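You operate a simulated robot arm through the tools that you are given. There is no shell and no other tool.

Carry out the task below with a simulated robot arm. There is one attempt and no reset: what you move stays moved.

JOB
Wipe the framed field of the instrument case, then stick the orange label there and roll it down.
Fine: use the purple roller; cloth and roller go back. Set down upright: purple roller. What is to be rubbed or washed off counts as gone when no trace of it is left.
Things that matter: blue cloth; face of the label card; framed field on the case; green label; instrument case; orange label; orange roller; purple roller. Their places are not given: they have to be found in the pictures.

The check looks at the end state, three seconds after you hand in, the way a careful person would. Anything else that was tipped, shoved, dropped, spilled or broken makes it a failure. Flat cloth is picked up by pressing the open fingertips on it (5 to 10 N) and closing them slowly along it; thin cloth reads only 2 to 8 mm in the jaws.

ROBOT AND FRAMES
A 6-joint arm with a three-finger gripper, fixed in place. Base frame: the origin is on the floor under the middle of its stand, x ahead of it, y to its left, z up. Lengths are in mm, angles in degrees, forces in N, time in s.
It reaches about 1213 mm from its shoulder. Its first joint turns from -166.0 to 166.0 degrees. Payload 4.89 kg.
The tool frame sits at the grasp point between the pads (the TCP): z along the fingers, y along the line on which they close. The tips reach 30 mm beyond it. The gripper opens to 164 mm; its body begins 125 mm behind the TCP.
Orientation is told as [roll, pitch, yaw] about the base's x, y, z axes, in that order, counted from this pose: with the fingers straight down and closing along the base's y, the tool's x points along the base's -x, its y along +y and its z along -z.

CONTROLS
- The arm moves only by the tool send_rows. Its argument "moves" is a list of rows, each a list of 7 numbers: the shift along the tool's x, y, z in units of 300 mm (1.0 is 300 mm), then the turn, a rotation vector about the tool's x, y, z in units of 180 degrees (1.0 is 180 degrees), then the opening in per cent of the stroke, from 0 (shut) to 100 (fully open). In form: [[dx, dy, dz, ax, ay, az, jaw], ...]. A call has 1 to 20 rows; each row is the pose to reach, as a shift and turn from the pose commanded when the call began, along the tool's axes at that moment. A call with a number of a shift or a turn outside -1 to 1 is refused whole. Each row takes 0.2 s and may step no farther than 50 mm and 8.6 degrees from the row before; otherwise, or with a gripper value out of range, the whole call is refused. Where a pose cannot be reached the arm comes as near as it can. A force on the tool above 40 N (or 10 N above the force at the start of the call, whichever is more), or a blocked arm, ends the call early, and 0.2 s more pass. Each finger travels about 108 mm/s and halts on what it meets, pressing with about 22 N; the grip force reading is that of the motor and also rises with nothing between the fingers. The clock runs only during rows and for 0.2 s after the last one: add rows that repeat a pose to give the fingers time. It gives the time, the measured TCP pose, the force on the tool (base axes), the opening and the grip force at its end, in the units of the frame above (readings bear some noise), with the torque about the TCP (base axes, N m) and any sound that the robot's microphone picked up.
- Cameras (640 x 400 px; columns grow to the right, rows downward): "scene" is fixed at [398.1, 648.3, 1382.1]; the picture's right is [-1.00, -0.09, 0.00], its down [-0.02, 0.22, -0.98] and it looks along [0.08, -0.97, -0.22] (base axes); focal length 313 px, centre (320, 200). "wrist" rides on the gripper at [76, -2, -152] in the tool frame; the picture's right is [0.02, 1.00, 0.00], its down [-0.88, 0.02, -0.47] and it looks along [-0.47, 0.01, 0.88] (tool axes); focal length 247 px, centre (320, 200).
- get_image(camera): a new picture of that camera. The clock stands still meanwhile.
- slide_trunk(by): moves the trunk up (or, below 0, down) by that many mm; the arm rides with it, the base frame stays. It gives what a move gives, with no picture.
- point_at(camera, pixels): for up to 12 pixels [column, row] of the newest picture of that camera ("zoom" is the newest enlarged one), the place [x, y, z] in the base frame of the surface seen there, good to about 2 mm, but the place of the scene camera against the robot may be out by one fixed shift of up to 12 mm in any direction. The clock stands still meanwhile.
- zoom(camera, box): a new picture of the part [left, top, right, bottom] of that camera's present view, enlarged. The clock stands still meanwhile.
- close_job(): hands the job in; it is judged then, once.

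Open the gripper and draw the arm clear of the work before you hand the job in, unless the task says otherwise.

The tools are called after ">>>" by a JSON object that holds its "method" and its "body". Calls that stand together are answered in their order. send_rows: Moves the arm, as the interface text tells. Its arguments: {"type":"object","properties":{"moves":{"type":"array","items":{"type":"array","items":{"type":"number"}}}},"required":["moves"]} The other tools are called the same way: slide_trunk (by) moves the trunk up or down; get_image (camera) takes a picture; point_at (camera, pixels) gives the place of the surface under pixels of a picture; zoom (camera, box) takes an enlarged picture of a part of a camera's view; close_job () hands the job in.

At the start:

```text
clock: 0.0
eef_pos: [310.9, -603.0, 1099.6]
tcp_rot: [0.0, 0.0, 0.0]
wrist_force: [0.0, 0.2, 0.1]
wrist_torque: [-0.01, 0.02, -0.04]
gripper_width: 163.8
gripper_force: 0.1
trunk travel left (down, up): [-225.0, 165.0]
```

scene: 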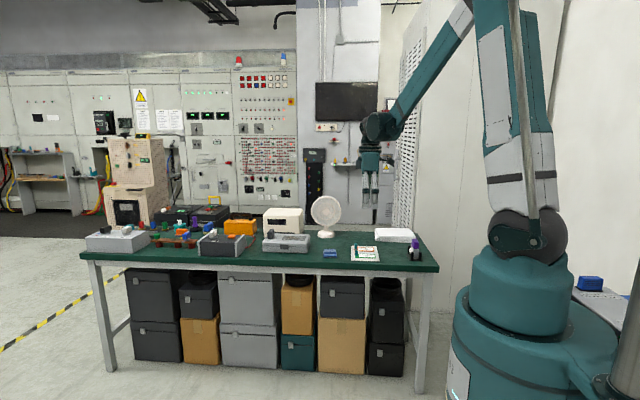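
wrist: 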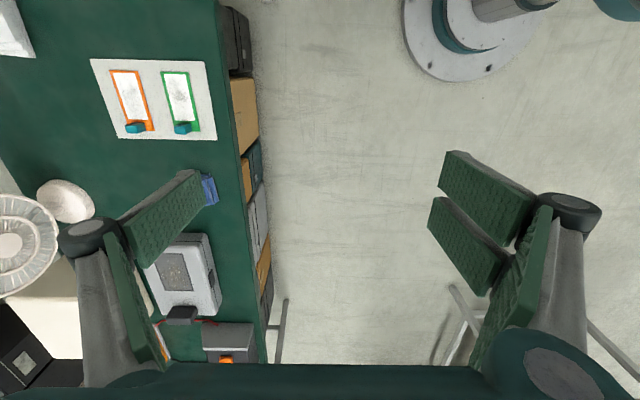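

The scene shows a table with a label card near (365,253), a blue cloth near (330,253), a case near (290,243), and rollers near (415,250). I zoom in on these for details.

>>> {"method": "zoom", "body": {"camera": "scene", "box": [250, 200, 450, 325]}}

>>> {"method": "zoom", "body": {"camera": "scene", "box": [80, 180, 280, 305]}}

>>> {"method": "zoom", "body": {"camera": "wrist", "box": [0, 0, 280, 175]}}

>>> {"method": "zoom", "body": {"camera": "wrist", "box": [80, 200, 280, 325]}}

```text
3.20 times, centred on (350, 262) of scene
```

zoom: 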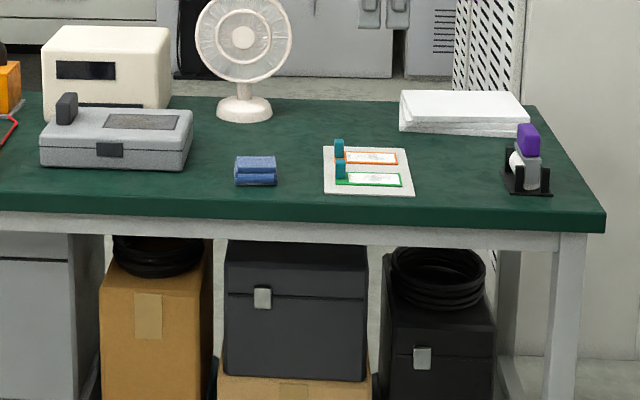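

```text
3.20 times, centred on (180, 242) of scene
```

zoom: 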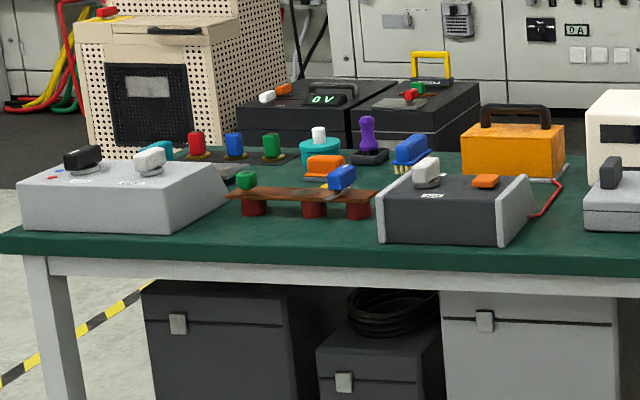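

```text
2.29 times, centred on (140, 88) of wrist
```

zoom: 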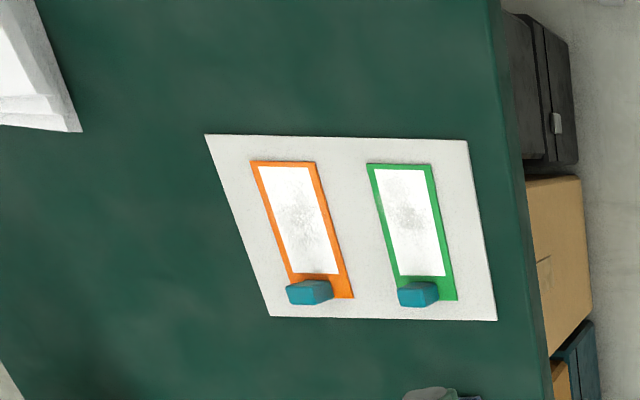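

```text
3.20 times, centred on (180, 262) of wrist
```

zoom: 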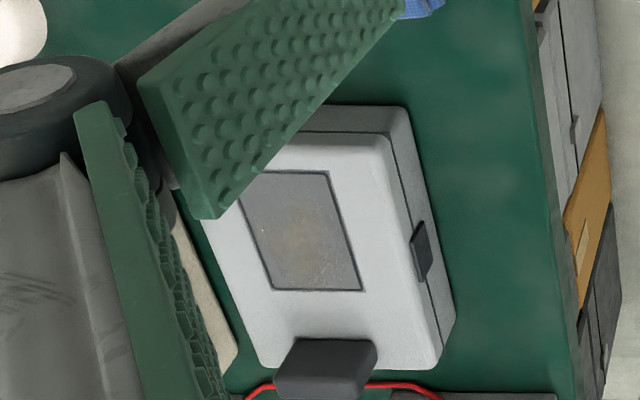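

I measure the key things from the scene picture: case, framed field, cloth, card, roller, table edges.

>>> {"method": "zoom", "body": {"camera": "scene", "box": [250, 200, 450, 325]}}

>>> {"method": "point_at", "body": {"camera": "zoom", "pixels": [[529, 137], [527, 165], [515, 168], [528, 190], [507, 185], [605, 215], [370, 158], [370, 180], [256, 165], [150, 122], [67, 105], [338, 146]]}}

>>> {"method": "point_at", "body": {"camera": "zoom", "pixels": [[120, 114], [192, 116], [178, 129], [103, 127], [244, 110], [405, 105], [525, 120], [110, 150], [340, 190], [412, 193], [325, 148], [399, 148]]}}

```text
3.20 times, centred on (350, 262) of scene
```

zoom: 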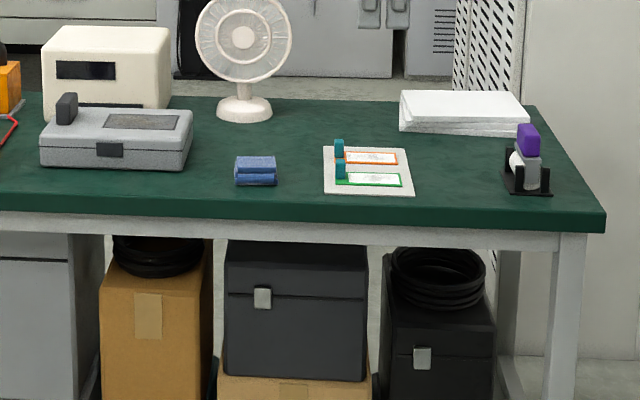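

```text
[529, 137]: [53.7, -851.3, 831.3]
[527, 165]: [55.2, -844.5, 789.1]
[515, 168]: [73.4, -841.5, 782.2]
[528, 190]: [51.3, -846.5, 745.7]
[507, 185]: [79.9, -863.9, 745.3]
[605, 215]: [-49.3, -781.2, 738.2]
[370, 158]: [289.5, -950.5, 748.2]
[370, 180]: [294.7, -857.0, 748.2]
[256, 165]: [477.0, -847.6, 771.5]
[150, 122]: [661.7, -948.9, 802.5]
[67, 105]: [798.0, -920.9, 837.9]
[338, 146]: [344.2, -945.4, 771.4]
```

```text
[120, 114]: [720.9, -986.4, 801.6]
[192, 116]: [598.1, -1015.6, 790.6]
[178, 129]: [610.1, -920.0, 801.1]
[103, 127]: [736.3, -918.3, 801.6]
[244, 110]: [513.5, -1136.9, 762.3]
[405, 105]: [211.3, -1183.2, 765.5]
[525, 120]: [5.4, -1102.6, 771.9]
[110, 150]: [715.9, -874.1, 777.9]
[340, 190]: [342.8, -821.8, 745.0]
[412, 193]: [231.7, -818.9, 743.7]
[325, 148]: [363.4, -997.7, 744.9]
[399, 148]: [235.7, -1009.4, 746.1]
```

The table top is near z≈742, with the card near (300,-910), the cloth near (477,-848), the case field near (665,-955) and the purple roller near (52,-850). I move the arm over the table to see it from above with the wrist camera and look for the orange roller.

>>> {"method": "send_rows", "body": {"moves": [[0.09, -0.137, 0, 0, 0, 0, 100], [0.18, -0.274, 0, 0, 0, 0, 100], [0.27, -0.411, 0, 0, 0, 0, 100], [0.36, -0.548, 0, 0, 0, 0, 100], [0.45, -0.685, 0, 0, 0, 0, 100], [0.537, -0.823, 0, 0, 0, 0, 100], [0.537, -0.823, 0, 0, 0, 0, 100]]}}

>>> {"method": "get_image", "body": {"camera": "wrist"}}

>>> {"method": "get_image", "body": {"camera": "scene"}}

```text
clock: 1.6
eef_pos: [149.6, -852.4, 1097.8]
tcp_rot: [0.0, 0.0, -0.1]
wrist_force: [-0.4, -1.4, 0.3]
wrist_torque: [0.16, -0.06, 0.0]
gripper_width: 163.9
gripper_force: 0.1
trunk travel left (down, up): [-225.0, 165.0]
```

```text
taken
```

wrist: 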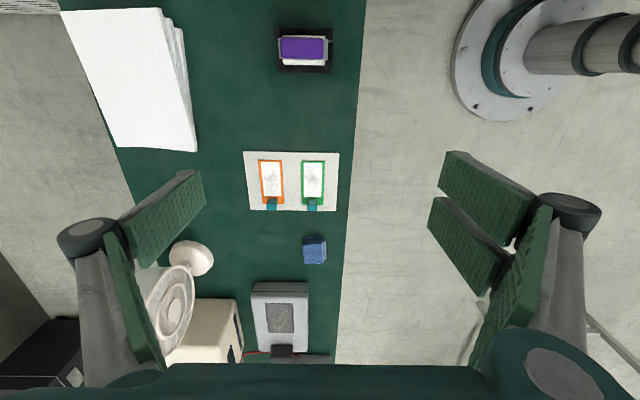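

```text
taken
```

scene: 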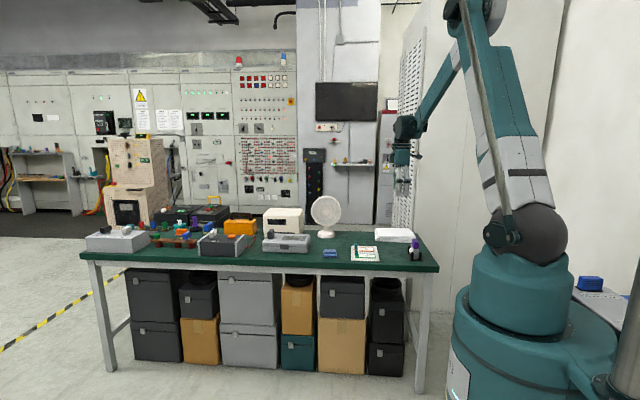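

From above I see the purple roller at (303,48), the card at (290,180), the cloth at (314,250) and the case at (280,320). I zoom in on each and also on the scene's right-hand side where another blue thing sits at (590,285).

>>> {"method": "zoom", "body": {"camera": "wrist", "box": [250, 0, 378, 80]}}

>>> {"method": "zoom", "body": {"camera": "wrist", "box": [230, 140, 358, 220]}}

>>> {"method": "zoom", "body": {"camera": "wrist", "box": [216, 220, 376, 320]}}

>>> {"method": "zoom", "body": {"camera": "wrist", "box": [220, 265, 380, 365]}}

>>> {"method": "zoom", "body": {"camera": "scene", "box": [540, 250, 640, 312]}}

>>> {"method": "zoom", "body": {"camera": "scene", "box": [80, 200, 240, 300]}}

```text
5.00 times, centred on (314, 40) of wrist
```

zoom: 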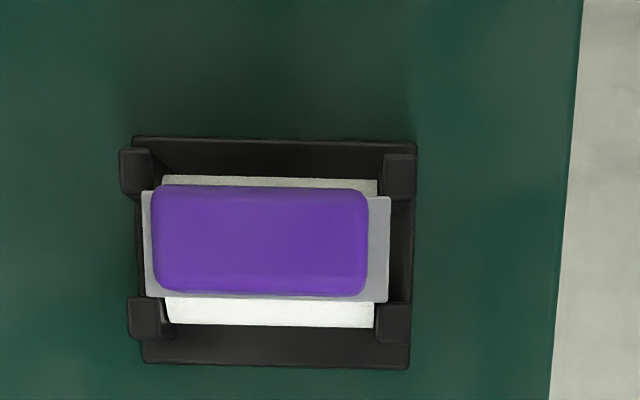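

```text
5.00 times, centred on (294, 180) of wrist
```

zoom: 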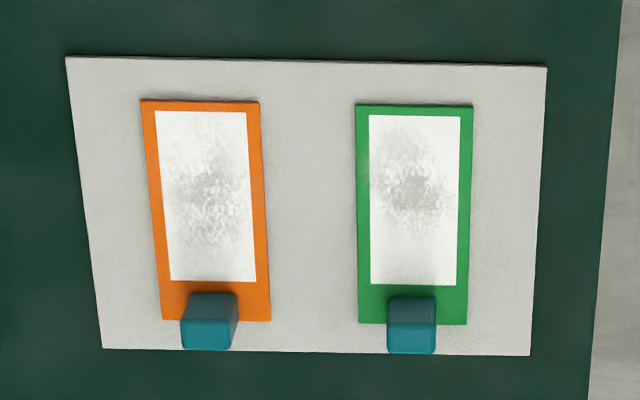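

```text
4.00 times, centred on (296, 270) of wrist
```

zoom: 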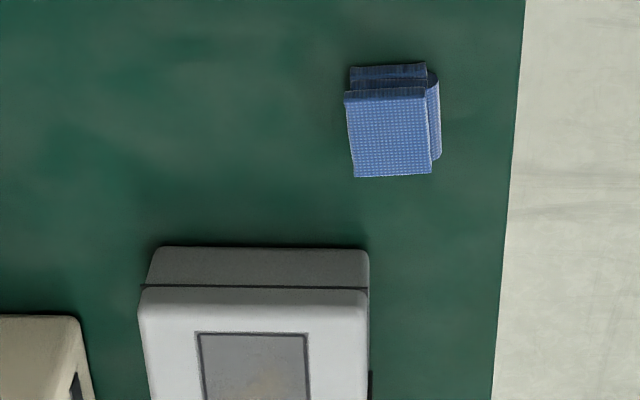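

```text
4.00 times, centred on (300, 315) of wrist
```

zoom: 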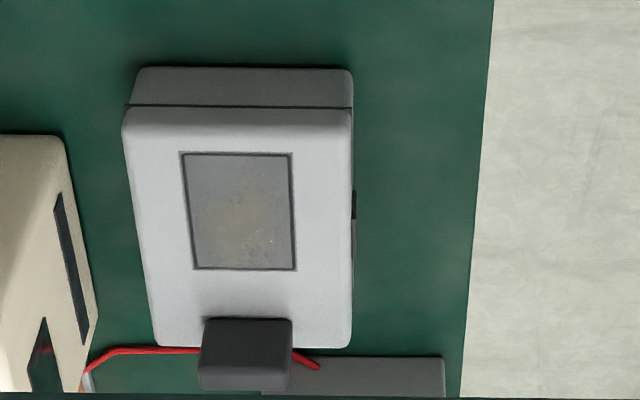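

```text
6.40 times, centred on (590, 281) of scene
```

zoom: 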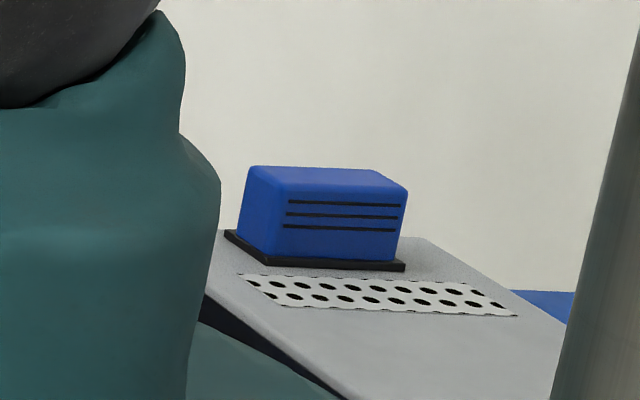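

```text
4.00 times, centred on (160, 250) of scene
```

zoom: 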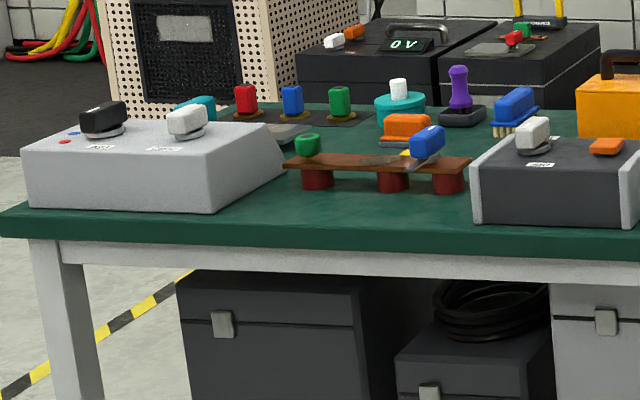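

I measure precise positions with the wrist camera, zooming first on the roller and its cradle.

>>> {"method": "zoom", "body": {"camera": "wrist", "box": [250, 0, 378, 80]}}

>>> {"method": "point_at", "body": {"camera": "zoom", "pixels": [[160, 195], [360, 195], [160, 283], [360, 283], [260, 238], [148, 240], [382, 240], [270, 312], [138, 165], [400, 165], [150, 355], [400, 360]]}}

>>> {"method": "zoom", "body": {"camera": "wrist", "box": [230, 140, 358, 220]}}

>>> {"method": "point_at", "body": {"camera": "zoom", "pixels": [[143, 103], [257, 104], [163, 318], [268, 319], [190, 300], [236, 298], [184, 344], [230, 344], [208, 322], [110, 200], [390, 325], [432, 325]]}}

>>> {"method": "zoom", "body": {"camera": "wrist", "box": [216, 220, 376, 320]}}

>>> {"method": "point_at", "body": {"camera": "zoom", "pixels": [[348, 97], [424, 95], [357, 173], [428, 170], [390, 130], [435, 130], [390, 75], [435, 155], [460, 130], [352, 72], [430, 72], [300, 130]]}}

>>> {"method": "zoom", "body": {"camera": "wrist", "box": [220, 265, 380, 365]}}

>>> {"method": "point_at", "body": {"camera": "zoom", "pixels": [[181, 154], [290, 154], [194, 269], [295, 269], [240, 215], [130, 115], [345, 115], [160, 335], [345, 335], [205, 325], [288, 325], [240, 370]]}}

```text
5.00 times, centred on (314, 40) of wrist
```

zoom: 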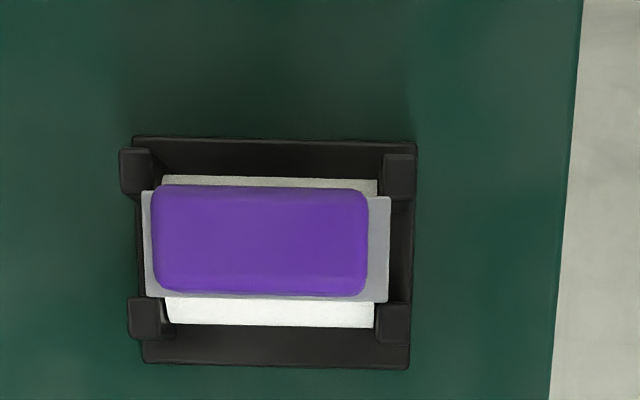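

```text
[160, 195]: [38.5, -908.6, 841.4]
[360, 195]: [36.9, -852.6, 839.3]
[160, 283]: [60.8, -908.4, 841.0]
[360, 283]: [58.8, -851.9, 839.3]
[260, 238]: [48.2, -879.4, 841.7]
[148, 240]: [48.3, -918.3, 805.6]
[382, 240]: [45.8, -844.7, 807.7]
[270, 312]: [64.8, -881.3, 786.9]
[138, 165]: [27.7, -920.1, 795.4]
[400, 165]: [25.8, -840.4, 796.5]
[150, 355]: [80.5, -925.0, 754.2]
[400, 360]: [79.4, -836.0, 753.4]
```

```text
5.00 times, centred on (294, 180) of wrist
```

zoom: 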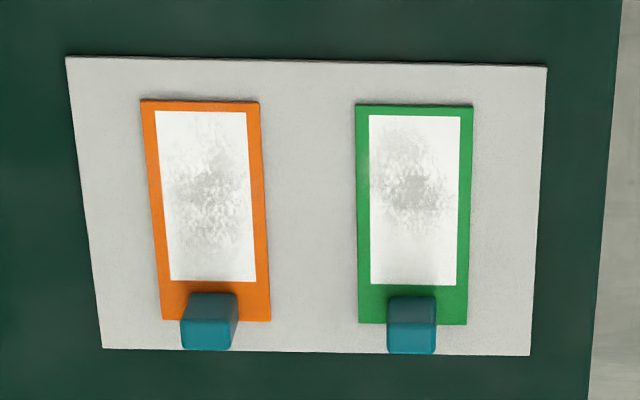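

```text
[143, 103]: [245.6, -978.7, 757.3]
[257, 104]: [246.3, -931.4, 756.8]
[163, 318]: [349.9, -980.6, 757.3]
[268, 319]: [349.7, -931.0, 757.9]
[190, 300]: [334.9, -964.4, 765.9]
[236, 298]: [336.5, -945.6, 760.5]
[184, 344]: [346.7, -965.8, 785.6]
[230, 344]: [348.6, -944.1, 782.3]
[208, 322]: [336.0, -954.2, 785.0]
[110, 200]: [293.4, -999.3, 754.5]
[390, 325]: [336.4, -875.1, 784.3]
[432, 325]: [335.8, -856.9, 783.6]
```

```text
4.00 times, centred on (296, 270) of wrist
```

zoom: 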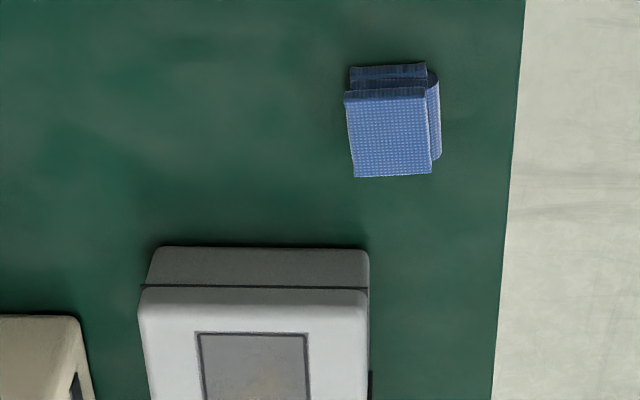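

```text
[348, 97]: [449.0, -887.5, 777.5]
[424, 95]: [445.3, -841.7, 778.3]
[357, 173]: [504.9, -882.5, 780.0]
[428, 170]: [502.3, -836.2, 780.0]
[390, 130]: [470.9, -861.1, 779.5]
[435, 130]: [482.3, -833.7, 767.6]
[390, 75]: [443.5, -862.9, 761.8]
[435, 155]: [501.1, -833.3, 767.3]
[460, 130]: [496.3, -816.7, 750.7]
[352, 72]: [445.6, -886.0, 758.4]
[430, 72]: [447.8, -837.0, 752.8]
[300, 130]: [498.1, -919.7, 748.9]
```

```text
4.00 times, centred on (300, 315) of wrist
```

zoom: 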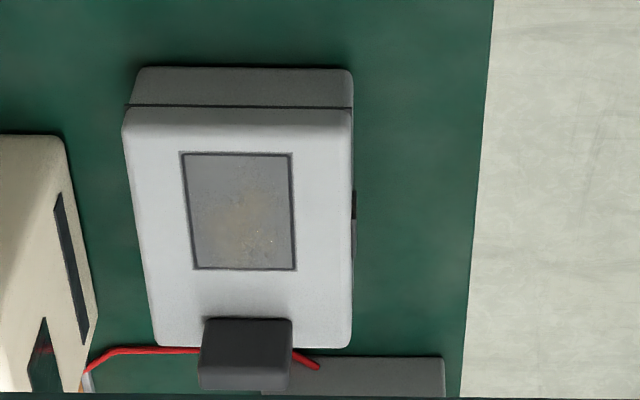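

```text
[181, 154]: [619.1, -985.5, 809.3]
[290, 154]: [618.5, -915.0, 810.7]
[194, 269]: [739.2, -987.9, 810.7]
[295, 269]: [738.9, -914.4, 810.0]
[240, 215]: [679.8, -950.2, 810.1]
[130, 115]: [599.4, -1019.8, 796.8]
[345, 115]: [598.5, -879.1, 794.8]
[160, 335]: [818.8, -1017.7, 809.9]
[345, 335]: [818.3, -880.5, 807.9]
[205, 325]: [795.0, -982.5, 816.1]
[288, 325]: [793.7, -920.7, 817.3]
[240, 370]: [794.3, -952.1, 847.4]
```

Wrist measurements put the table near z≈750, the lid field at x 619–739, y −986…−915, z 810, and the tab at (340,−955). I check the neighbours (fan, cream box, knob) for clearance, using the scene camera.

>>> {"method": "zoom", "body": {"camera": "scene", "box": [230, 180, 390, 280]}}

>>> {"method": "point_at", "body": {"camera": "zoom", "pixels": [[140, 125], [290, 125], [285, 118], [150, 170], [385, 65], [385, 110], [385, 170], [340, 120], [430, 120], [180, 200], [110, 180], [385, 185]]}}

>>> {"method": "point_at", "body": {"camera": "wrist", "pixels": [[200, 305], [235, 300], [175, 350], [240, 350], [190, 258], [170, 290], [185, 60], [195, 140], [350, 200], [345, 300], [250, 352], [280, 350]]}}

```text
4.00 times, centred on (310, 230) of scene
```

zoom: 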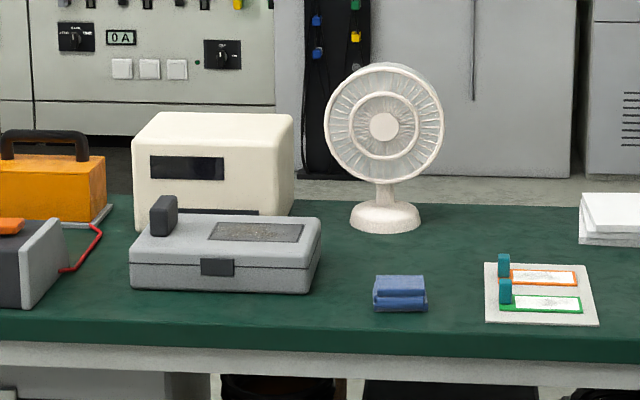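

```text
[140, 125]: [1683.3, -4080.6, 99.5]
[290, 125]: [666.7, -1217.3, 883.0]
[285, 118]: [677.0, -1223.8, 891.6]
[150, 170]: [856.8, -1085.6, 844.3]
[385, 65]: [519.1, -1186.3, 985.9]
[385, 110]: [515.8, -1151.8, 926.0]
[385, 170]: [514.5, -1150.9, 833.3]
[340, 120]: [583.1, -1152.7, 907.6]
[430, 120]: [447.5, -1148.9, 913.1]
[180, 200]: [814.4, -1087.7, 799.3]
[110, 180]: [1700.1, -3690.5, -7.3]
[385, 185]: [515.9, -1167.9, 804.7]
```

```text
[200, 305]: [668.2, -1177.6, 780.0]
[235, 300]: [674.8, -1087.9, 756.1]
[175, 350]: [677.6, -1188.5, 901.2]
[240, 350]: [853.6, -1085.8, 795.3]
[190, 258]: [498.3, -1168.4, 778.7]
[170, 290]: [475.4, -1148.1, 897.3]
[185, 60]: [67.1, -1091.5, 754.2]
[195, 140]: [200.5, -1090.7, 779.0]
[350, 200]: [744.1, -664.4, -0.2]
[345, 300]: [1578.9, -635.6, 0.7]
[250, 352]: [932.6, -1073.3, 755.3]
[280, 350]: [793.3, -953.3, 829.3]
```

The cream box face is near y≈−1086 (top z≈900) and the fan near (515,−1150), so there is clearance around the case. I go to a closer look at the cloth at about (379,−860,950).

>>> {"method": "send_rows", "body": {"moves": [[-0.127, -0.005, 0.082, 0, 0, 0, 100], [-0.254, -0.009, 0.164, 0, 0, 0, 100], [-0.381, -0.014, 0.246, 0, 0, 0, 100], [-0.509, -0.018, 0.329, 0, 0, 0, 100], [-0.636, -0.023, 0.411, 0, 0, 0, 100], [-0.763, -0.027, 0.493, 0, 0, 0, 100], [-0.763, -0.027, 0.493, 0, 0, 0, 100]]}}

>>> {"method": "get_image", "body": {"camera": "wrist"}}

>>> {"method": "zoom", "body": {"camera": "wrist", "box": [224, 140, 416, 260]}}

```text
clock: 3.2
eef_pos: [379.6, -858.3, 950.0]
tcp_rot: [0.1, -0.1, -0.1]
wrist_force: [-0.1, -0.1, -0.3]
wrist_torque: [0.06, 0.05, 0.01]
gripper_width: 164.2
gripper_force: 0.1
trunk travel left (down, up): [-225.0, 165.0]
```

```text
taken
```

wrist: 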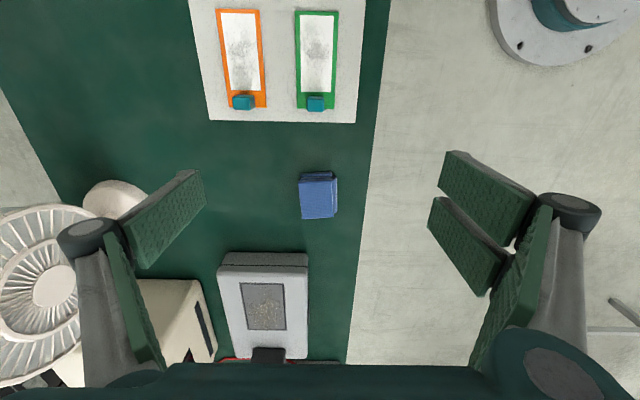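

```text
3.33 times, centred on (320, 200) of wrist
```

zoom: 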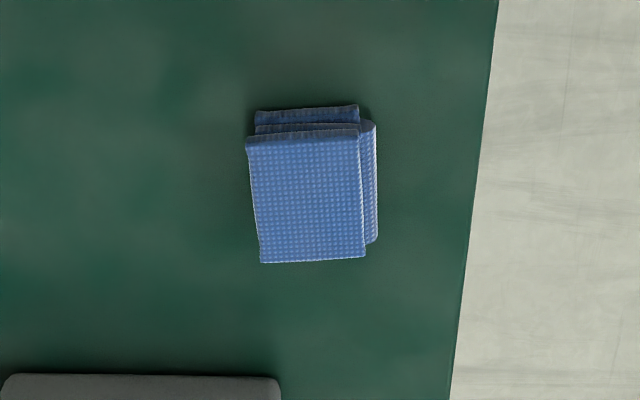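

The cloth is a folded pad; I measure its edges at this closer range.

>>> {"method": "point_at", "body": {"camera": "zoom", "pixels": [[250, 142], [355, 137], [264, 260], [363, 256], [308, 200], [373, 130], [374, 238], [369, 180], [258, 115], [355, 110], [308, 128], [420, 200]]}}

```text
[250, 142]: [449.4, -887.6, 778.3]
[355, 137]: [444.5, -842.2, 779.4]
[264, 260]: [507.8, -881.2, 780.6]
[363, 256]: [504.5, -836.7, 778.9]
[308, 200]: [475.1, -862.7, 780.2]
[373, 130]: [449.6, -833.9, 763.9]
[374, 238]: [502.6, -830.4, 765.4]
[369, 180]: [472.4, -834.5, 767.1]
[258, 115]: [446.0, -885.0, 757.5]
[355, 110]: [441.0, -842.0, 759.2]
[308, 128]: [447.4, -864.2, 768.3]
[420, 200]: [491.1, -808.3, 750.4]
```

The pad spans about 58×50 mm, 30 mm tall, turned about 5.5°, centred near (475,−860). I go over it, turn to match, and lower the fingertips to about 10 mm above the table on either side.

>>> {"method": "send_rows", "body": {"moves": [[-0.159, -0.003, 0, 0, 0, -0.015, 80], [-0.318, -0.006, 0, 0, 0, -0.0306, 60], [-0.318, -0.006, 0.133, 0, 0, -0.0306, 60], [-0.318, -0.006, 0.267, 0, 0, -0.0306, 60], [-0.318, -0.006, 0.35, 0, 0, -0.0306, 60], [-0.318, -0.006, 0.4, 0, 0, -0.0306, 60], [-0.318, -0.006, 0.4, 0, 0, -0.0306, 60]]}}

>>> {"method": "get_image", "body": {"camera": "wrist"}}

>>> {"method": "zoom", "body": {"camera": "scene", "box": [270, 190, 400, 271]}}

```text
clock: 4.8
eef_pos: [474.6, -860.2, 830.3]
tcp_rot: [0.0, -0.1, 5.6]
wrist_force: [-0.8, -0.1, 0.3]
wrist_torque: [0.02, 0.02, -0.04]
gripper_width: 98.4
gripper_force: 0.1
trunk travel left (down, up): [-225.0, 165.0]
```

```text
taken
```

wrist: 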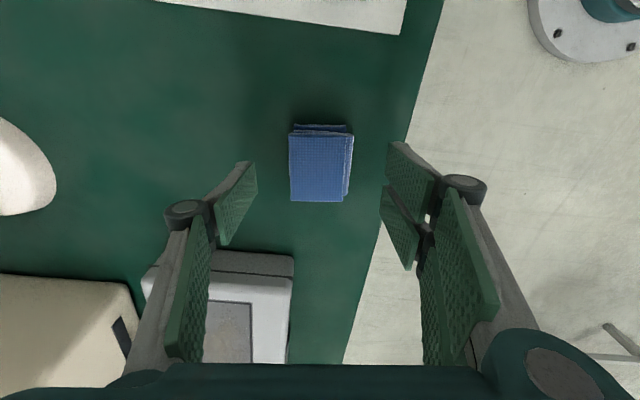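

```text
4.92 times, centred on (335, 230) of scene
```

zoom: 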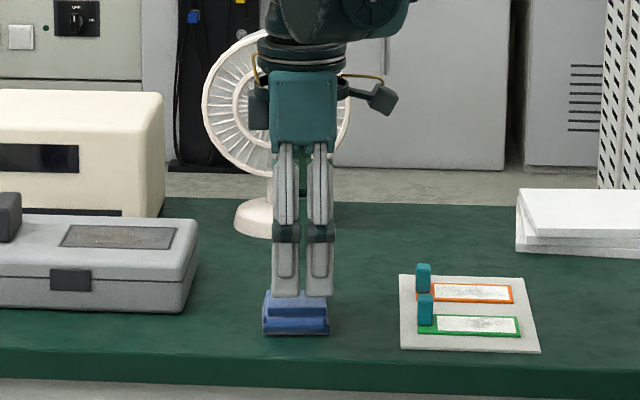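

The pad sits centred between the two front fingers and the single rear finger. I lower to TCP z≈790 and then close slowly.

>>> {"method": "send_rows", "body": {"moves": [[0, 0, 0.05, 0, 0, 0, 60], [0, 0, 0.1, 0, 0, 0, 60], [0, 0, 0.133, 0, 0, 0, 60], [0, 0, 0.133, 0, 0, 0, 52], [0, 0, 0.133, 0, 0, 0, 46], [0, 0, 0.133, 0, 0, 0, 40], [0, 0, 0.133, 0, 0, 0, 36], [0, 0, 0.133, 0, 0, 0, 33], [0, 0, 0.133, 0, 0, 0, 30]]}}

>>> {"method": "zoom", "body": {"camera": "scene", "box": [290, 220, 370, 270]}}

>>> {"method": "get_image", "body": {"camera": "wrist"}}

```text
clock: 6.8
eef_pos: [474.1, -860.3, 791.4]
tcp_rot: [0.1, 0.0, 5.4]
wrist_force: [0.4, -0.3, 0.7]
wrist_torque: [-0.04, 0.0, -0.04]
gripper_width: 49.8
gripper_force: 0.5
trunk travel left (down, up): [-225.0, 165.0]
```

```text
8.00 times, centred on (330, 245) of scene
```

zoom: 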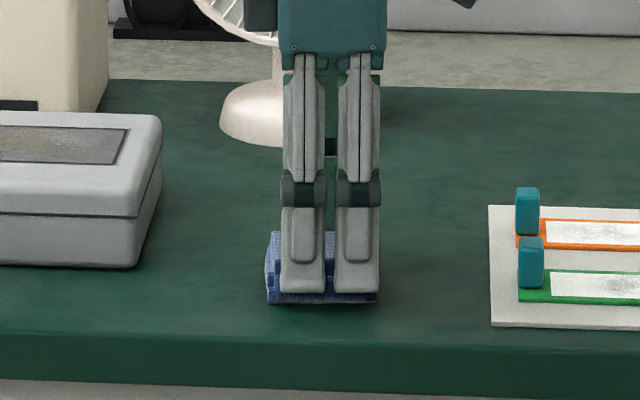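

```text
taken
```

wrist: 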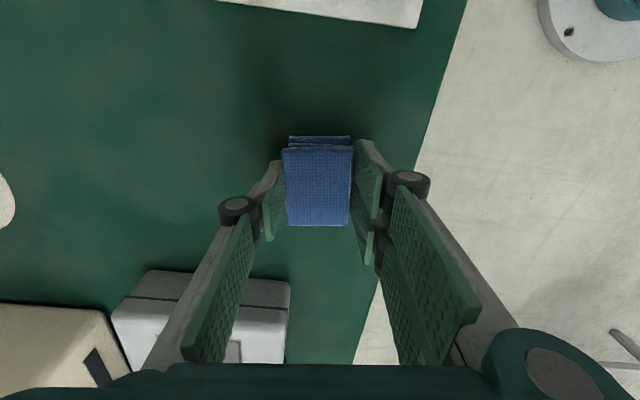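

The fingers are at 49.8 mm and just reaching the pad. I close further in small steps and watch the grip force.

>>> {"method": "send_rows", "body": {"moves": [[0, 0, 0, 0, 0, 0, 27], [0, 0, 0, 0, 0, 0, 24], [0, 0, 0, 0, 0, 0, 21], [0, 0, 0, 0, 0, 0, 18], [0, 0, 0, 0, 0, 0, 15], [0, 0, 0, 0, 0, 0, 15]]}}

>>> {"method": "get_image", "body": {"camera": "wrist"}}

>>> {"method": "zoom", "body": {"camera": "scene", "box": [290, 220, 370, 270]}}

```text
clock: 8.2
eef_pos: [474.6, -859.5, 792.6]
tcp_rot: [0.0, 0.0, 5.6]
wrist_force: [0.1, 0.2, 0.6]
wrist_torque: [0.02, 0.0, 0.01]
gripper_width: 49.1
gripper_force: 22.5
trunk travel left (down, up): [-225.0, 165.0]
```

```text
taken
```

wrist: 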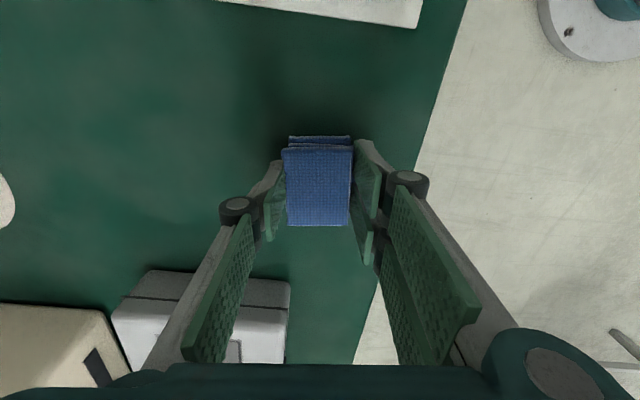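

```text
8.00 times, centred on (330, 245) of scene
```

zoom: 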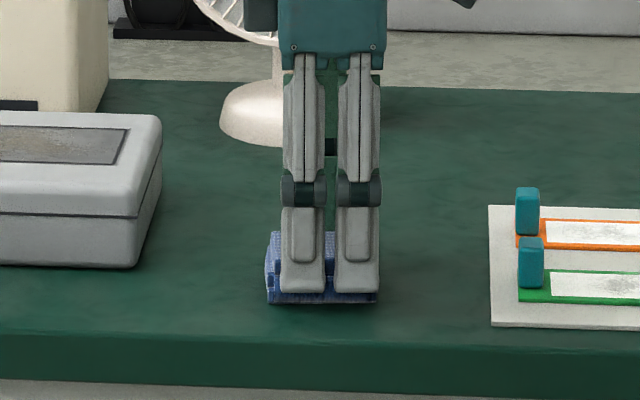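

The pad is firmly held at 49.1 mm with 22.5 N. I lift it about 120 mm and square the yaw to 0.

>>> {"method": "send_rows", "body": {"moves": [[0, 0, -0.05, 0, 0, 0, 15], [0, 0, -0.15, 0, 0, 0, 15], [0, 0, -0.28, 0, 0, 0.015, 15], [0, 0, -0.4, 0, 0, 0.0306, 15], [0, 0, -0.4, 0, 0, 0.0306, 15]]}}

>>> {"method": "get_image", "body": {"camera": "wrist"}}

>>> {"method": "zoom", "body": {"camera": "scene", "box": [270, 190, 400, 271]}}

```text
clock: 9.4
eef_pos: [473.4, -860.6, 912.9]
tcp_rot: [0.1, 0.0, -0.1]
wrist_force: [-1.1, -0.7, 0.3]
wrist_torque: [-0.08, -0.04, 0.0]
gripper_width: 49.4
gripper_force: 21.5
trunk travel left (down, up): [-225.0, 165.0]
```

```text
taken
```

wrist: 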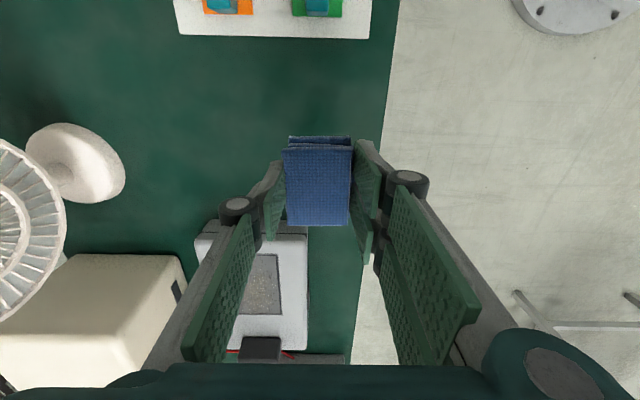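

```text
4.92 times, centred on (335, 230) of scene
```

zoom: 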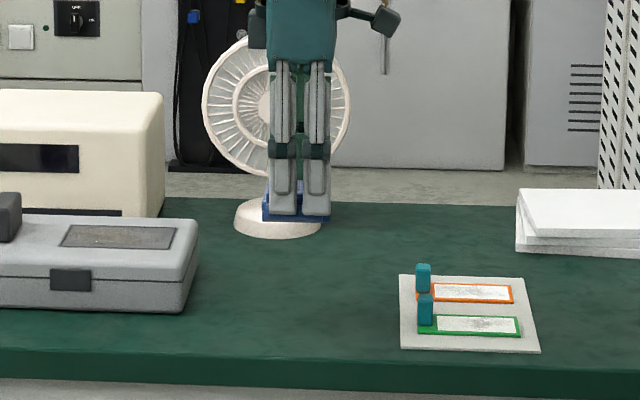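

The cloth is held. I move across at height to above the field centre (679,−950) and check whether the arm reaches.

>>> {"method": "send_rows", "body": {"moves": [[-0.137, -0.06, 0, 0, 0, 0, 15], [-0.274, -0.12, 0, 0, 0, 0, 15], [-0.411, -0.179, 0, 0, 0, 0, 15], [-0.548, -0.239, 0, 0, 0, 0, 15], [-0.685, -0.298, 0, 0, 0, 0, 15], [-0.685, -0.298, 0, 0, 0, 0, 15]]}}

>>> {"method": "get_image", "body": {"camera": "wrist"}}

>>> {"method": "zoom", "body": {"camera": "scene", "box": [230, 180, 390, 280]}}

```text
clock: 10.8
eef_pos: [681.1, -949.8, 911.2]
tcp_rot: [0.0, 0.0, 0.0]
wrist_force: [0.8, 0.3, -1.1]
wrist_torque: [0.01, 0.07, 0.03]
gripper_width: 49.1
gripper_force: 22.2
trunk travel left (down, up): [-225.0, 165.0]
```

```text
taken
```

wrist: 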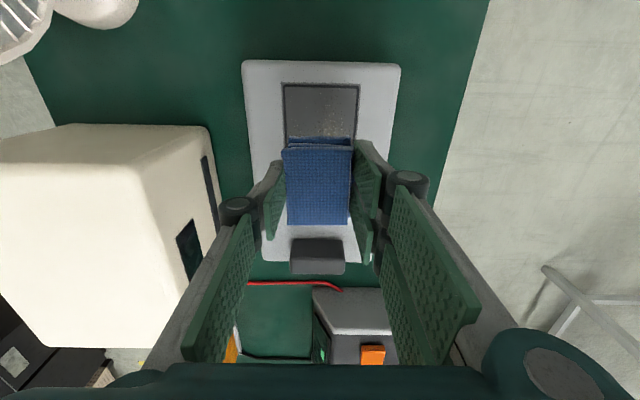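

```text
4.00 times, centred on (310, 230) of scene
```

zoom: 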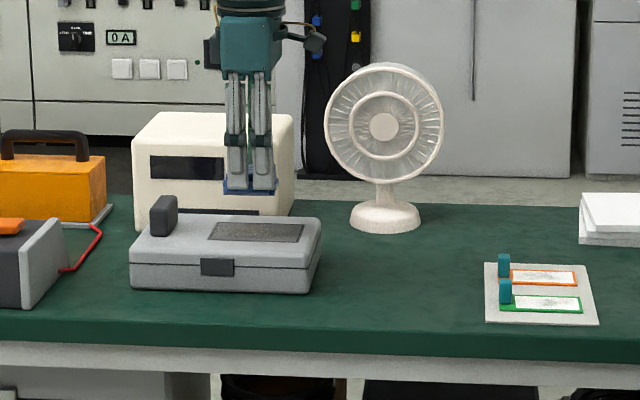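

The arm reaches fine, with the tool still vertical. I zoom in on the visible part of the field to see the dirt and re-measure the frame at close range.

>>> {"method": "zoom", "body": {"camera": "wrist", "box": [240, 60, 400, 160]}}

>>> {"method": "point_at", "body": {"camera": "zoom", "pixels": [[174, 95], [471, 97], [178, 300], [466, 300], [320, 200], [100, 200], [560, 200], [320, 60], [20, 20], [620, 20], [320, 110], [300, 30]]}}

>>> {"method": "point_at", "body": {"camera": "wrist", "pixels": [[295, 242], [340, 242], [318, 255], [318, 270], [285, 200], [350, 200], [285, 225], [350, 225], [265, 190], [375, 190], [270, 225], [365, 225]]}}

```text
4.00 times, centred on (320, 110) of wrist
```

zoom: 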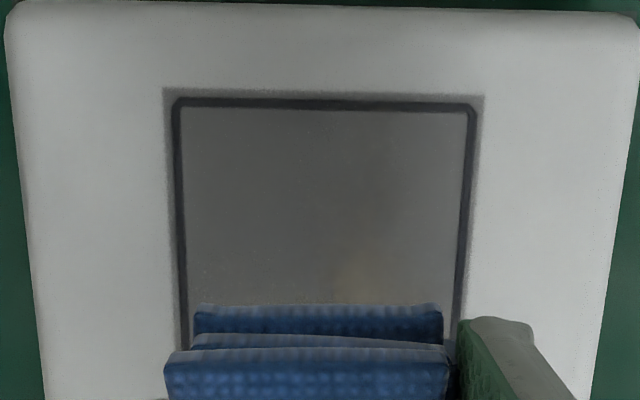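

```text
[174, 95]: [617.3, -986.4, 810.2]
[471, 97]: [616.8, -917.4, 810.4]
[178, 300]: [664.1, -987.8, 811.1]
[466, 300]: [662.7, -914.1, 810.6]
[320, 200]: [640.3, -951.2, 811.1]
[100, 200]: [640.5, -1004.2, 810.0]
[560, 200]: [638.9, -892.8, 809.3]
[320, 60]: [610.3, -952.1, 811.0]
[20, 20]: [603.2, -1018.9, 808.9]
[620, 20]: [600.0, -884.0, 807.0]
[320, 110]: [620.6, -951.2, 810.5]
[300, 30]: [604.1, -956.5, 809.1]
```

```text
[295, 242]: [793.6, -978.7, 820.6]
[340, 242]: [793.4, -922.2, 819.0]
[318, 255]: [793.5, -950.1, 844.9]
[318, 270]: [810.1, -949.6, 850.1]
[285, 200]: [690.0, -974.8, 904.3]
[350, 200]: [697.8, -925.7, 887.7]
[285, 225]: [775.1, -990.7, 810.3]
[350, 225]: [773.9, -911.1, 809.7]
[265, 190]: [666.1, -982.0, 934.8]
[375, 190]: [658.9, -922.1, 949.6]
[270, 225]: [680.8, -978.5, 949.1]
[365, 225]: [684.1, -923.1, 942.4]
```

The frame spans x 617–739, y −987…−915 at z≈810. With the pad bottom about 42 mm below the TCP, contact should come near TCP z≈852; I lower toward it carefully.

>>> {"method": "send_rows", "body": {"moves": [[0.01, -0.003, 0.09, 0, 0, 0, 15], [0.01, -0.003, 0.15, 0, 0, 0, 15], [0.01, -0.003, 0.18, 0, 0, 0, 15], [0.01, -0.003, 0.187, 0, 0, 0, 15], [0.01, -0.003, 0.187, 0, 0, 0, 15]]}}

```text
clock: 12.0
eef_pos: [676.2, -951.5, 856.1]
tcp_rot: [0.0, 0.0, -0.1]
wrist_force: [-0.4, 1.1, -0.6]
wrist_torque: [0.0, 0.0, 0.01]
gripper_width: 49.1
gripper_force: 22.6
trunk travel left (down, up): [-225.0, 165.0]
```

No contact yet at z=856. I step down by about 1.5 mm increments to find the touch.

>>> {"method": "send_rows", "body": {"moves": [[0, 0, 0.005, 0, 0, 0, 15], [0, 0, 0.01, 0, 0, 0, 15], [0, 0, 0.01, 0, 0, 0, 15]]}}

>>> {"method": "send_rows", "body": {"moves": [[0, 0, 0.0035, 0, 0, 0, 15], [0, 0, 0.0035, 0, 0, 0, 15]]}}

```text
clock: 12.8
eef_pos: [677.7, -950.0, 851.9]
tcp_rot: [0.1, 0.1, -0.1]
wrist_force: [0.3, -0.1, -0.7]
wrist_torque: [0.02, -0.01, 0.0]
gripper_width: 49.2
gripper_force: 21.9
trunk travel left (down, up): [-225.0, 165.0]
```

```text
clock: 13.4
eef_pos: [677.7, -950.7, 851.9]
tcp_rot: [0.0, 0.0, 0.1]
wrist_force: [0.2, -0.2, -0.4]
wrist_torque: [0.0, 0.0, 0.01]
gripper_width: 48.9
gripper_force: 22.0
trunk travel left (down, up): [-225.0, 165.0]
```

Still no force at z≈852. I keep stepping down 1 mm at a time.

>>> {"method": "send_rows", "body": {"moves": [[0, 0, 0.0035, 0, 0, 0, 15], [0, 0, 0.0035, 0, 0, 0, 15]]}}

>>> {"method": "send_rows", "body": {"moves": [[0, 0, 0.0035, 0, 0, 0, 15], [0, 0, 0.0035, 0, 0, 0, 15]]}}

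```text
clock: 14.0
eef_pos: [678.1, -950.7, 851.7]
tcp_rot: [0.1, 0.1, 0.0]
wrist_force: [0.8, -0.1, 9.3]
wrist_torque: [0.08, -0.01, -0.01]
gripper_width: 49.1
gripper_force: 22.4
trunk travel left (down, up): [-225.0, 165.0]
```

```text
clock: 14.6
eef_pos: [676.1, -949.3, 851.6]
tcp_rot: [-0.1, 0.1, 0.1]
wrist_force: [2.1, -2.7, 25.6]
wrist_torque: [-0.01, -0.09, -0.03]
gripper_width: 49.1
gripper_force: 21.5
trunk travel left (down, up): [-225.0, 165.0]
```

Contact is at TCP z≈851.7; force went to 25.6 N. I ease back 1 mm to about 9 N and then start a short test stroke toward −x.

>>> {"method": "send_rows", "body": {"moves": [[0, 0, -0.0035, 0, 0, 0, 15], [0, 0, -0.0035, 0, 0, 0, 15], [0.03, 0, -0.0035, 0, 0, 0, 15], [0.06, 0, -0.0035, 0, 0, 0, 15], [0.09, 0, -0.0035, 0, 0, 0, 15], [0.117, 0, -0.0035, 0, 0, 0, 15]]}}

>>> {"method": "get_image", "body": {"camera": "wrist"}}

>>> {"method": "zoom", "body": {"camera": "scene", "box": [250, 200, 346, 260]}}

```text
clock: 16.0
eef_pos: [641.9, -950.1, 850.8]
tcp_rot: [0.0, 0.0, -0.1]
wrist_force: [4.7, 0.7, 14.6]
wrist_torque: [0.08, -0.15, -0.03]
gripper_width: 49.2
gripper_force: 21.8
trunk travel left (down, up): [-225.0, 165.0]
```

```text
taken
```

wrist: 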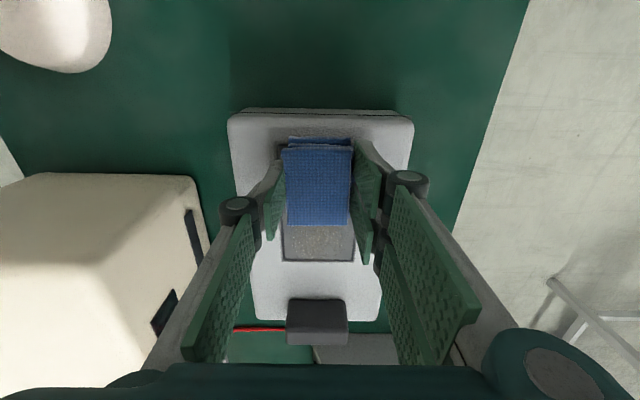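

```text
6.67 times, centred on (298, 230) of scene
```

zoom: 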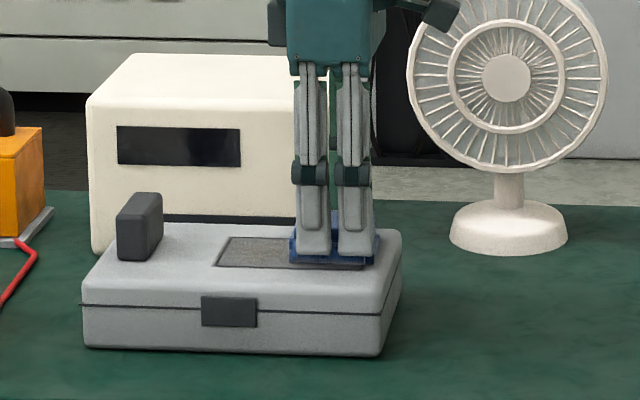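

The stroke pressed at about 14 N without moving the case. I now run a raster over the whole field.

>>> {"method": "send_rows", "body": {"moves": [[0, -0.027, 0, 0, 0, 0, 15], [0, -0.053, 0, 0, 0, 0, 15], [-0.06, -0.053, 0, 0, 0, 0, 15], [-0.12, -0.053, 0, 0, 0, 0, 15], [-0.18, -0.053, 0, 0, 0, 0, 15], [-0.24, -0.053, 0, 0, 0, 0, 15], [-0.24, -0.027, 0, 0, 0, 0, 15], [-0.24, 0, 0, 0, 0, 0, 15], [-0.18, 0, 0, 0, 0, 0, 15], [-0.12, 0, 0, 0, 0, 0, 15], [-0.06, 0, 0, 0, 0, 0, 15], [0, 0, 0, 0, 0, 0, 15], [0, 0.027, 0, 0, 0, 0, 15], [0, 0.053, 0, 0, 0, 0, 15], [-0.06, 0.053, 0, 0, 0, 0, 15], [-0.12, 0.053, 0, 0, 0, 0, 15], [-0.18, 0.053, 0, 0, 0, 0, 15], [-0.24, 0.053, 0, 0, 0, 0, 15], [-0.24, 0.027, 0, 0, 0, 0, 15], [-0.24, 0, 0, 0, 0, 0, 15]]}}

>>> {"method": "get_image", "body": {"camera": "wrist"}}

>>> {"method": "zoom", "body": {"camera": "wrist", "box": [240, 60, 400, 160]}}

>>> {"method": "zoom", "body": {"camera": "scene", "box": [250, 200, 346, 260]}}

```text
clock: 20.2
eef_pos: [714.2, -951.1, 850.8]
tcp_rot: [0.1, 0.1, 0.0]
wrist_force: [1.1, 3.1, 7.0]
wrist_torque: [0.15, 0.02, 0.03]
gripper_width: 49.0
gripper_force: 21.8
trunk travel left (down, up): [-225.0, 165.0]
```

```text
taken
```

wrist: 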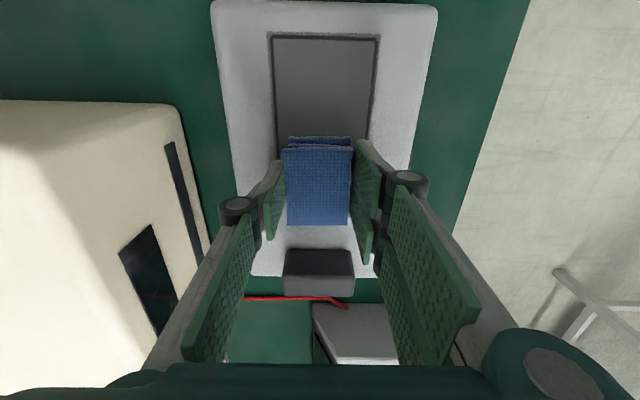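

```text
4.00 times, centred on (320, 110) of wrist
```

zoom: 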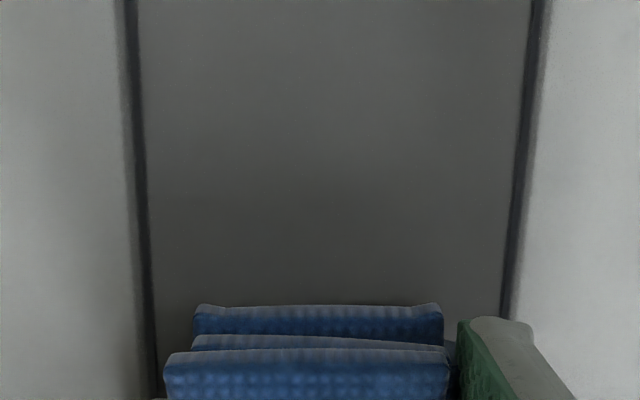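

```text
6.67 times, centred on (298, 230) of scene
```

zoom: 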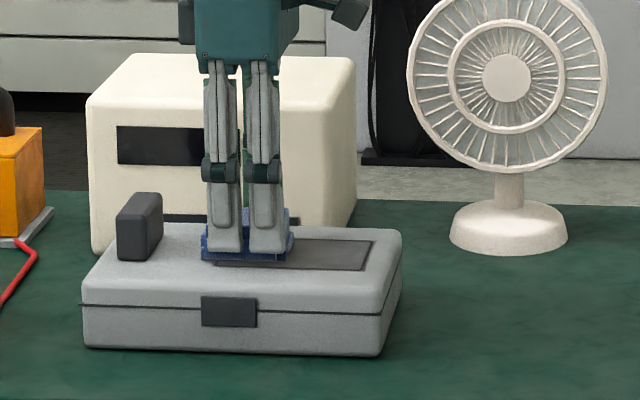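

The wiped field looks uniformly clean. I make one more full pass for good measure before lifting.

>>> {"method": "send_rows", "body": {"moves": [[0, 0.027, 0.001, 0, 0, 0, 15], [0, 0.055, 0.001, 0, 0, 0, 15], [0.08, 0.055, 0.001, 0, 0, 0, 15], [0.16, 0.055, 0.001, 0, 0, 0, 15], [0.24, 0.055, 0.001, 0, 0, 0, 15], [0.24, 0, 0.001, 0, 0, 0, 15], [0.16, 0, 0.001, 0, 0, 0, 15], [0.08, 0, 0.001, 0, 0, 0, 15], [0, 0, 0.001, 0, 0, 0, 15], [0, -0.055, 0.001, 0, 0, 0, 15], [0.08, -0.055, 0.001, 0, 0, 0, 15], [0.16, -0.055, 0.001, 0, 0, 0, 15], [0.24, -0.055, 0.001, 0, 0, 0, 15], [0.24, 0, 0.001, 0, 0, 0, 15], [0.16, 0.02, 0.001, 0, 0, 0, 15], [0.08, -0.02, 0.001, 0, 0, 0, 15], [0.04, 0, 0.001, 0, 0, 0, 15], [0.04, 0, -0.02, 0, 0, 0, 15], [0.04, 0, -0.15, 0, 0, 0, 15]]}}

>>> {"method": "get_image", "body": {"camera": "wrist"}}

>>> {"method": "zoom", "body": {"camera": "scene", "box": [250, 200, 346, 260]}}

```text
clock: 24.2
eef_pos: [702.9, -951.0, 894.7]
tcp_rot: [0.0, 0.0, -0.1]
wrist_force: [0.5, -0.1, -2.0]
wrist_torque: [0.16, 0.12, 0.0]
gripper_width: 48.9
gripper_force: 21.6
trunk travel left (down, up): [-225.0, 165.0]
```

```text
taken
```

wrist: 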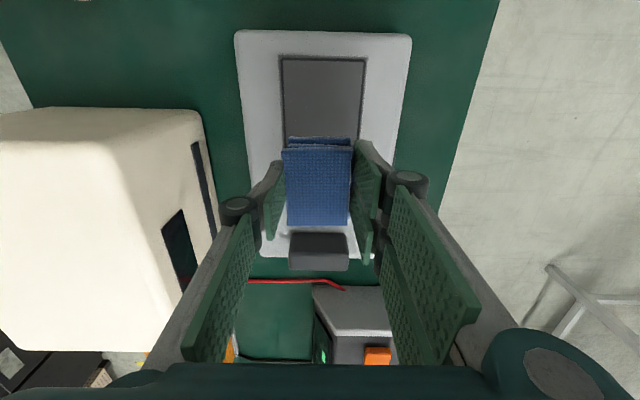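

```text
6.67 times, centred on (298, 230) of scene
```

zoom: 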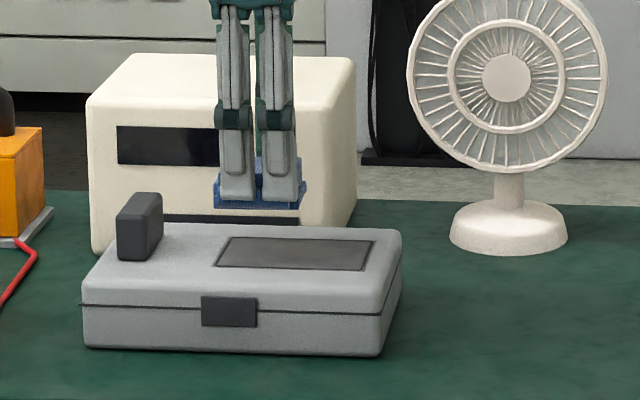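

The field shows clean. I carry the cloth back above its original spot at (474.6,−859.5) and turn to the original yaw of 5.6°.

>>> {"method": "send_rows", "body": {"moves": [[0.127, 0.051, -0.06, 0, 0, 0, 15], [0.254, 0.102, -0.06, 0, 0, 0, 15], [0.381, 0.153, -0.06, 0, 0, 0, 15], [0.507, 0.203, -0.06, 0, 0, -0.01, 15], [0.634, 0.254, -0.06, 0, 0, -0.02, 15], [0.761, 0.305, -0.06, 0, 0, -0.0306, 15], [0.761, 0.305, 0.08, 0, 0, -0.0306, 15], [0.761, 0.305, 0.2, 0, 0, -0.0306, 15], [0.761, 0.305, 0.28, 0, 0, -0.0306, 15], [0.761, 0.305, 0.28, 0, 0, -0.0306, 15]]}}

>>> {"method": "get_image", "body": {"camera": "wrist"}}

```text
clock: 26.4
eef_pos: [474.6, -858.2, 810.8]
tcp_rot: [0.0, 0.0, 5.5]
wrist_force: [0.5, -0.7, -0.5]
wrist_torque: [0.05, 0.06, -0.02]
gripper_width: 49.2
gripper_force: 21.6
trunk travel left (down, up): [-225.0, 165.0]
```

```text
taken
```

wrist: 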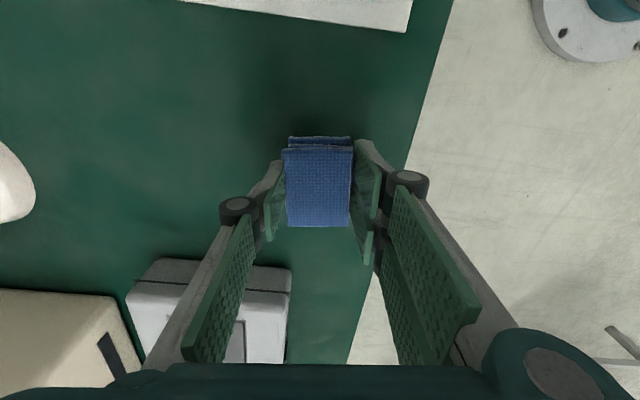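

The pad hangs about 19 mm above its place. I lower it close to the table and then feel for contact.

>>> {"method": "send_rows", "body": {"moves": [[0, -0.003, 0.03, 0, 0, 0, 15], [0, -0.003, 0.055, 0, 0, 0, 15], [0, -0.003, 0.06, 0, 0, 0, 15], [0, -0.003, 0.06, 0, 0, 0, 15]]}}

>>> {"method": "send_rows", "body": {"moves": [[0, 0, 0.003, 0, 0, 0, 15], [0, 0, 0.003, 0, 0, 0, 15]]}}

```text
clock: 27.4
eef_pos: [472.9, -859.8, 793.2]
tcp_rot: [-0.1, 0.0, 5.5]
wrist_force: [0.6, 0.6, -1.4]
wrist_torque: [0.01, 0.03, 0.03]
gripper_width: 49.2
gripper_force: 21.7
trunk travel left (down, up): [-225.0, 165.0]
```

```text
clock: 28.0
eef_pos: [473.2, -859.8, 793.3]
tcp_rot: [0.0, -0.1, 5.4]
wrist_force: [0.3, 0.2, -0.2]
wrist_torque: [0.0, 0.0, 0.01]
gripper_width: 49.4
gripper_force: 22.2
trunk travel left (down, up): [-225.0, 165.0]
```

No contact yet; I step down another millimetre or two until the force shows.

>>> {"method": "send_rows", "body": {"moves": [[0, 0, 0.003, 0, 0, 0, 15], [0, 0, 0.003, 0, 0, 0, 15]]}}

>>> {"method": "send_rows", "body": {"moves": [[0, 0, 0.003, 0, 0, 0, 15], [0, 0, 0.003, 0, 0, 0, 15]]}}

```text
clock: 28.6
eef_pos: [473.3, -861.5, 792.3]
tcp_rot: [0.0, 0.0, 5.5]
wrist_force: [0.3, -0.4, -1.8]
wrist_torque: [0.0, 0.0, 0.0]
gripper_width: 49.4
gripper_force: 21.7
trunk travel left (down, up): [-225.0, 165.0]
```

```text
clock: 29.2
eef_pos: [473.0, -860.3, 790.8]
tcp_rot: [0.1, 0.0, 5.5]
wrist_force: [0.6, 0.1, 0.8]
wrist_torque: [0.04, 0.01, -0.03]
gripper_width: 49.1
gripper_force: 21.6
trunk travel left (down, up): [-225.0, 165.0]
```

I take one more step to confirm contact before opening.

>>> {"method": "send_rows", "body": {"moves": [[0, 0, 0.003, 0, 0, 0, 15], [0, 0, 0.003, 0, 0, 0, 15]]}}

```text
clock: 29.8
eef_pos: [473.0, -860.8, 790.2]
tcp_rot: [0.0, 0.0, 5.5]
wrist_force: [3.0, -2.1, 13.6]
wrist_torque: [0.02, -0.13, -0.02]
gripper_width: 49.3
gripper_force: 22.1
trunk travel left (down, up): [-225.0, 165.0]
```

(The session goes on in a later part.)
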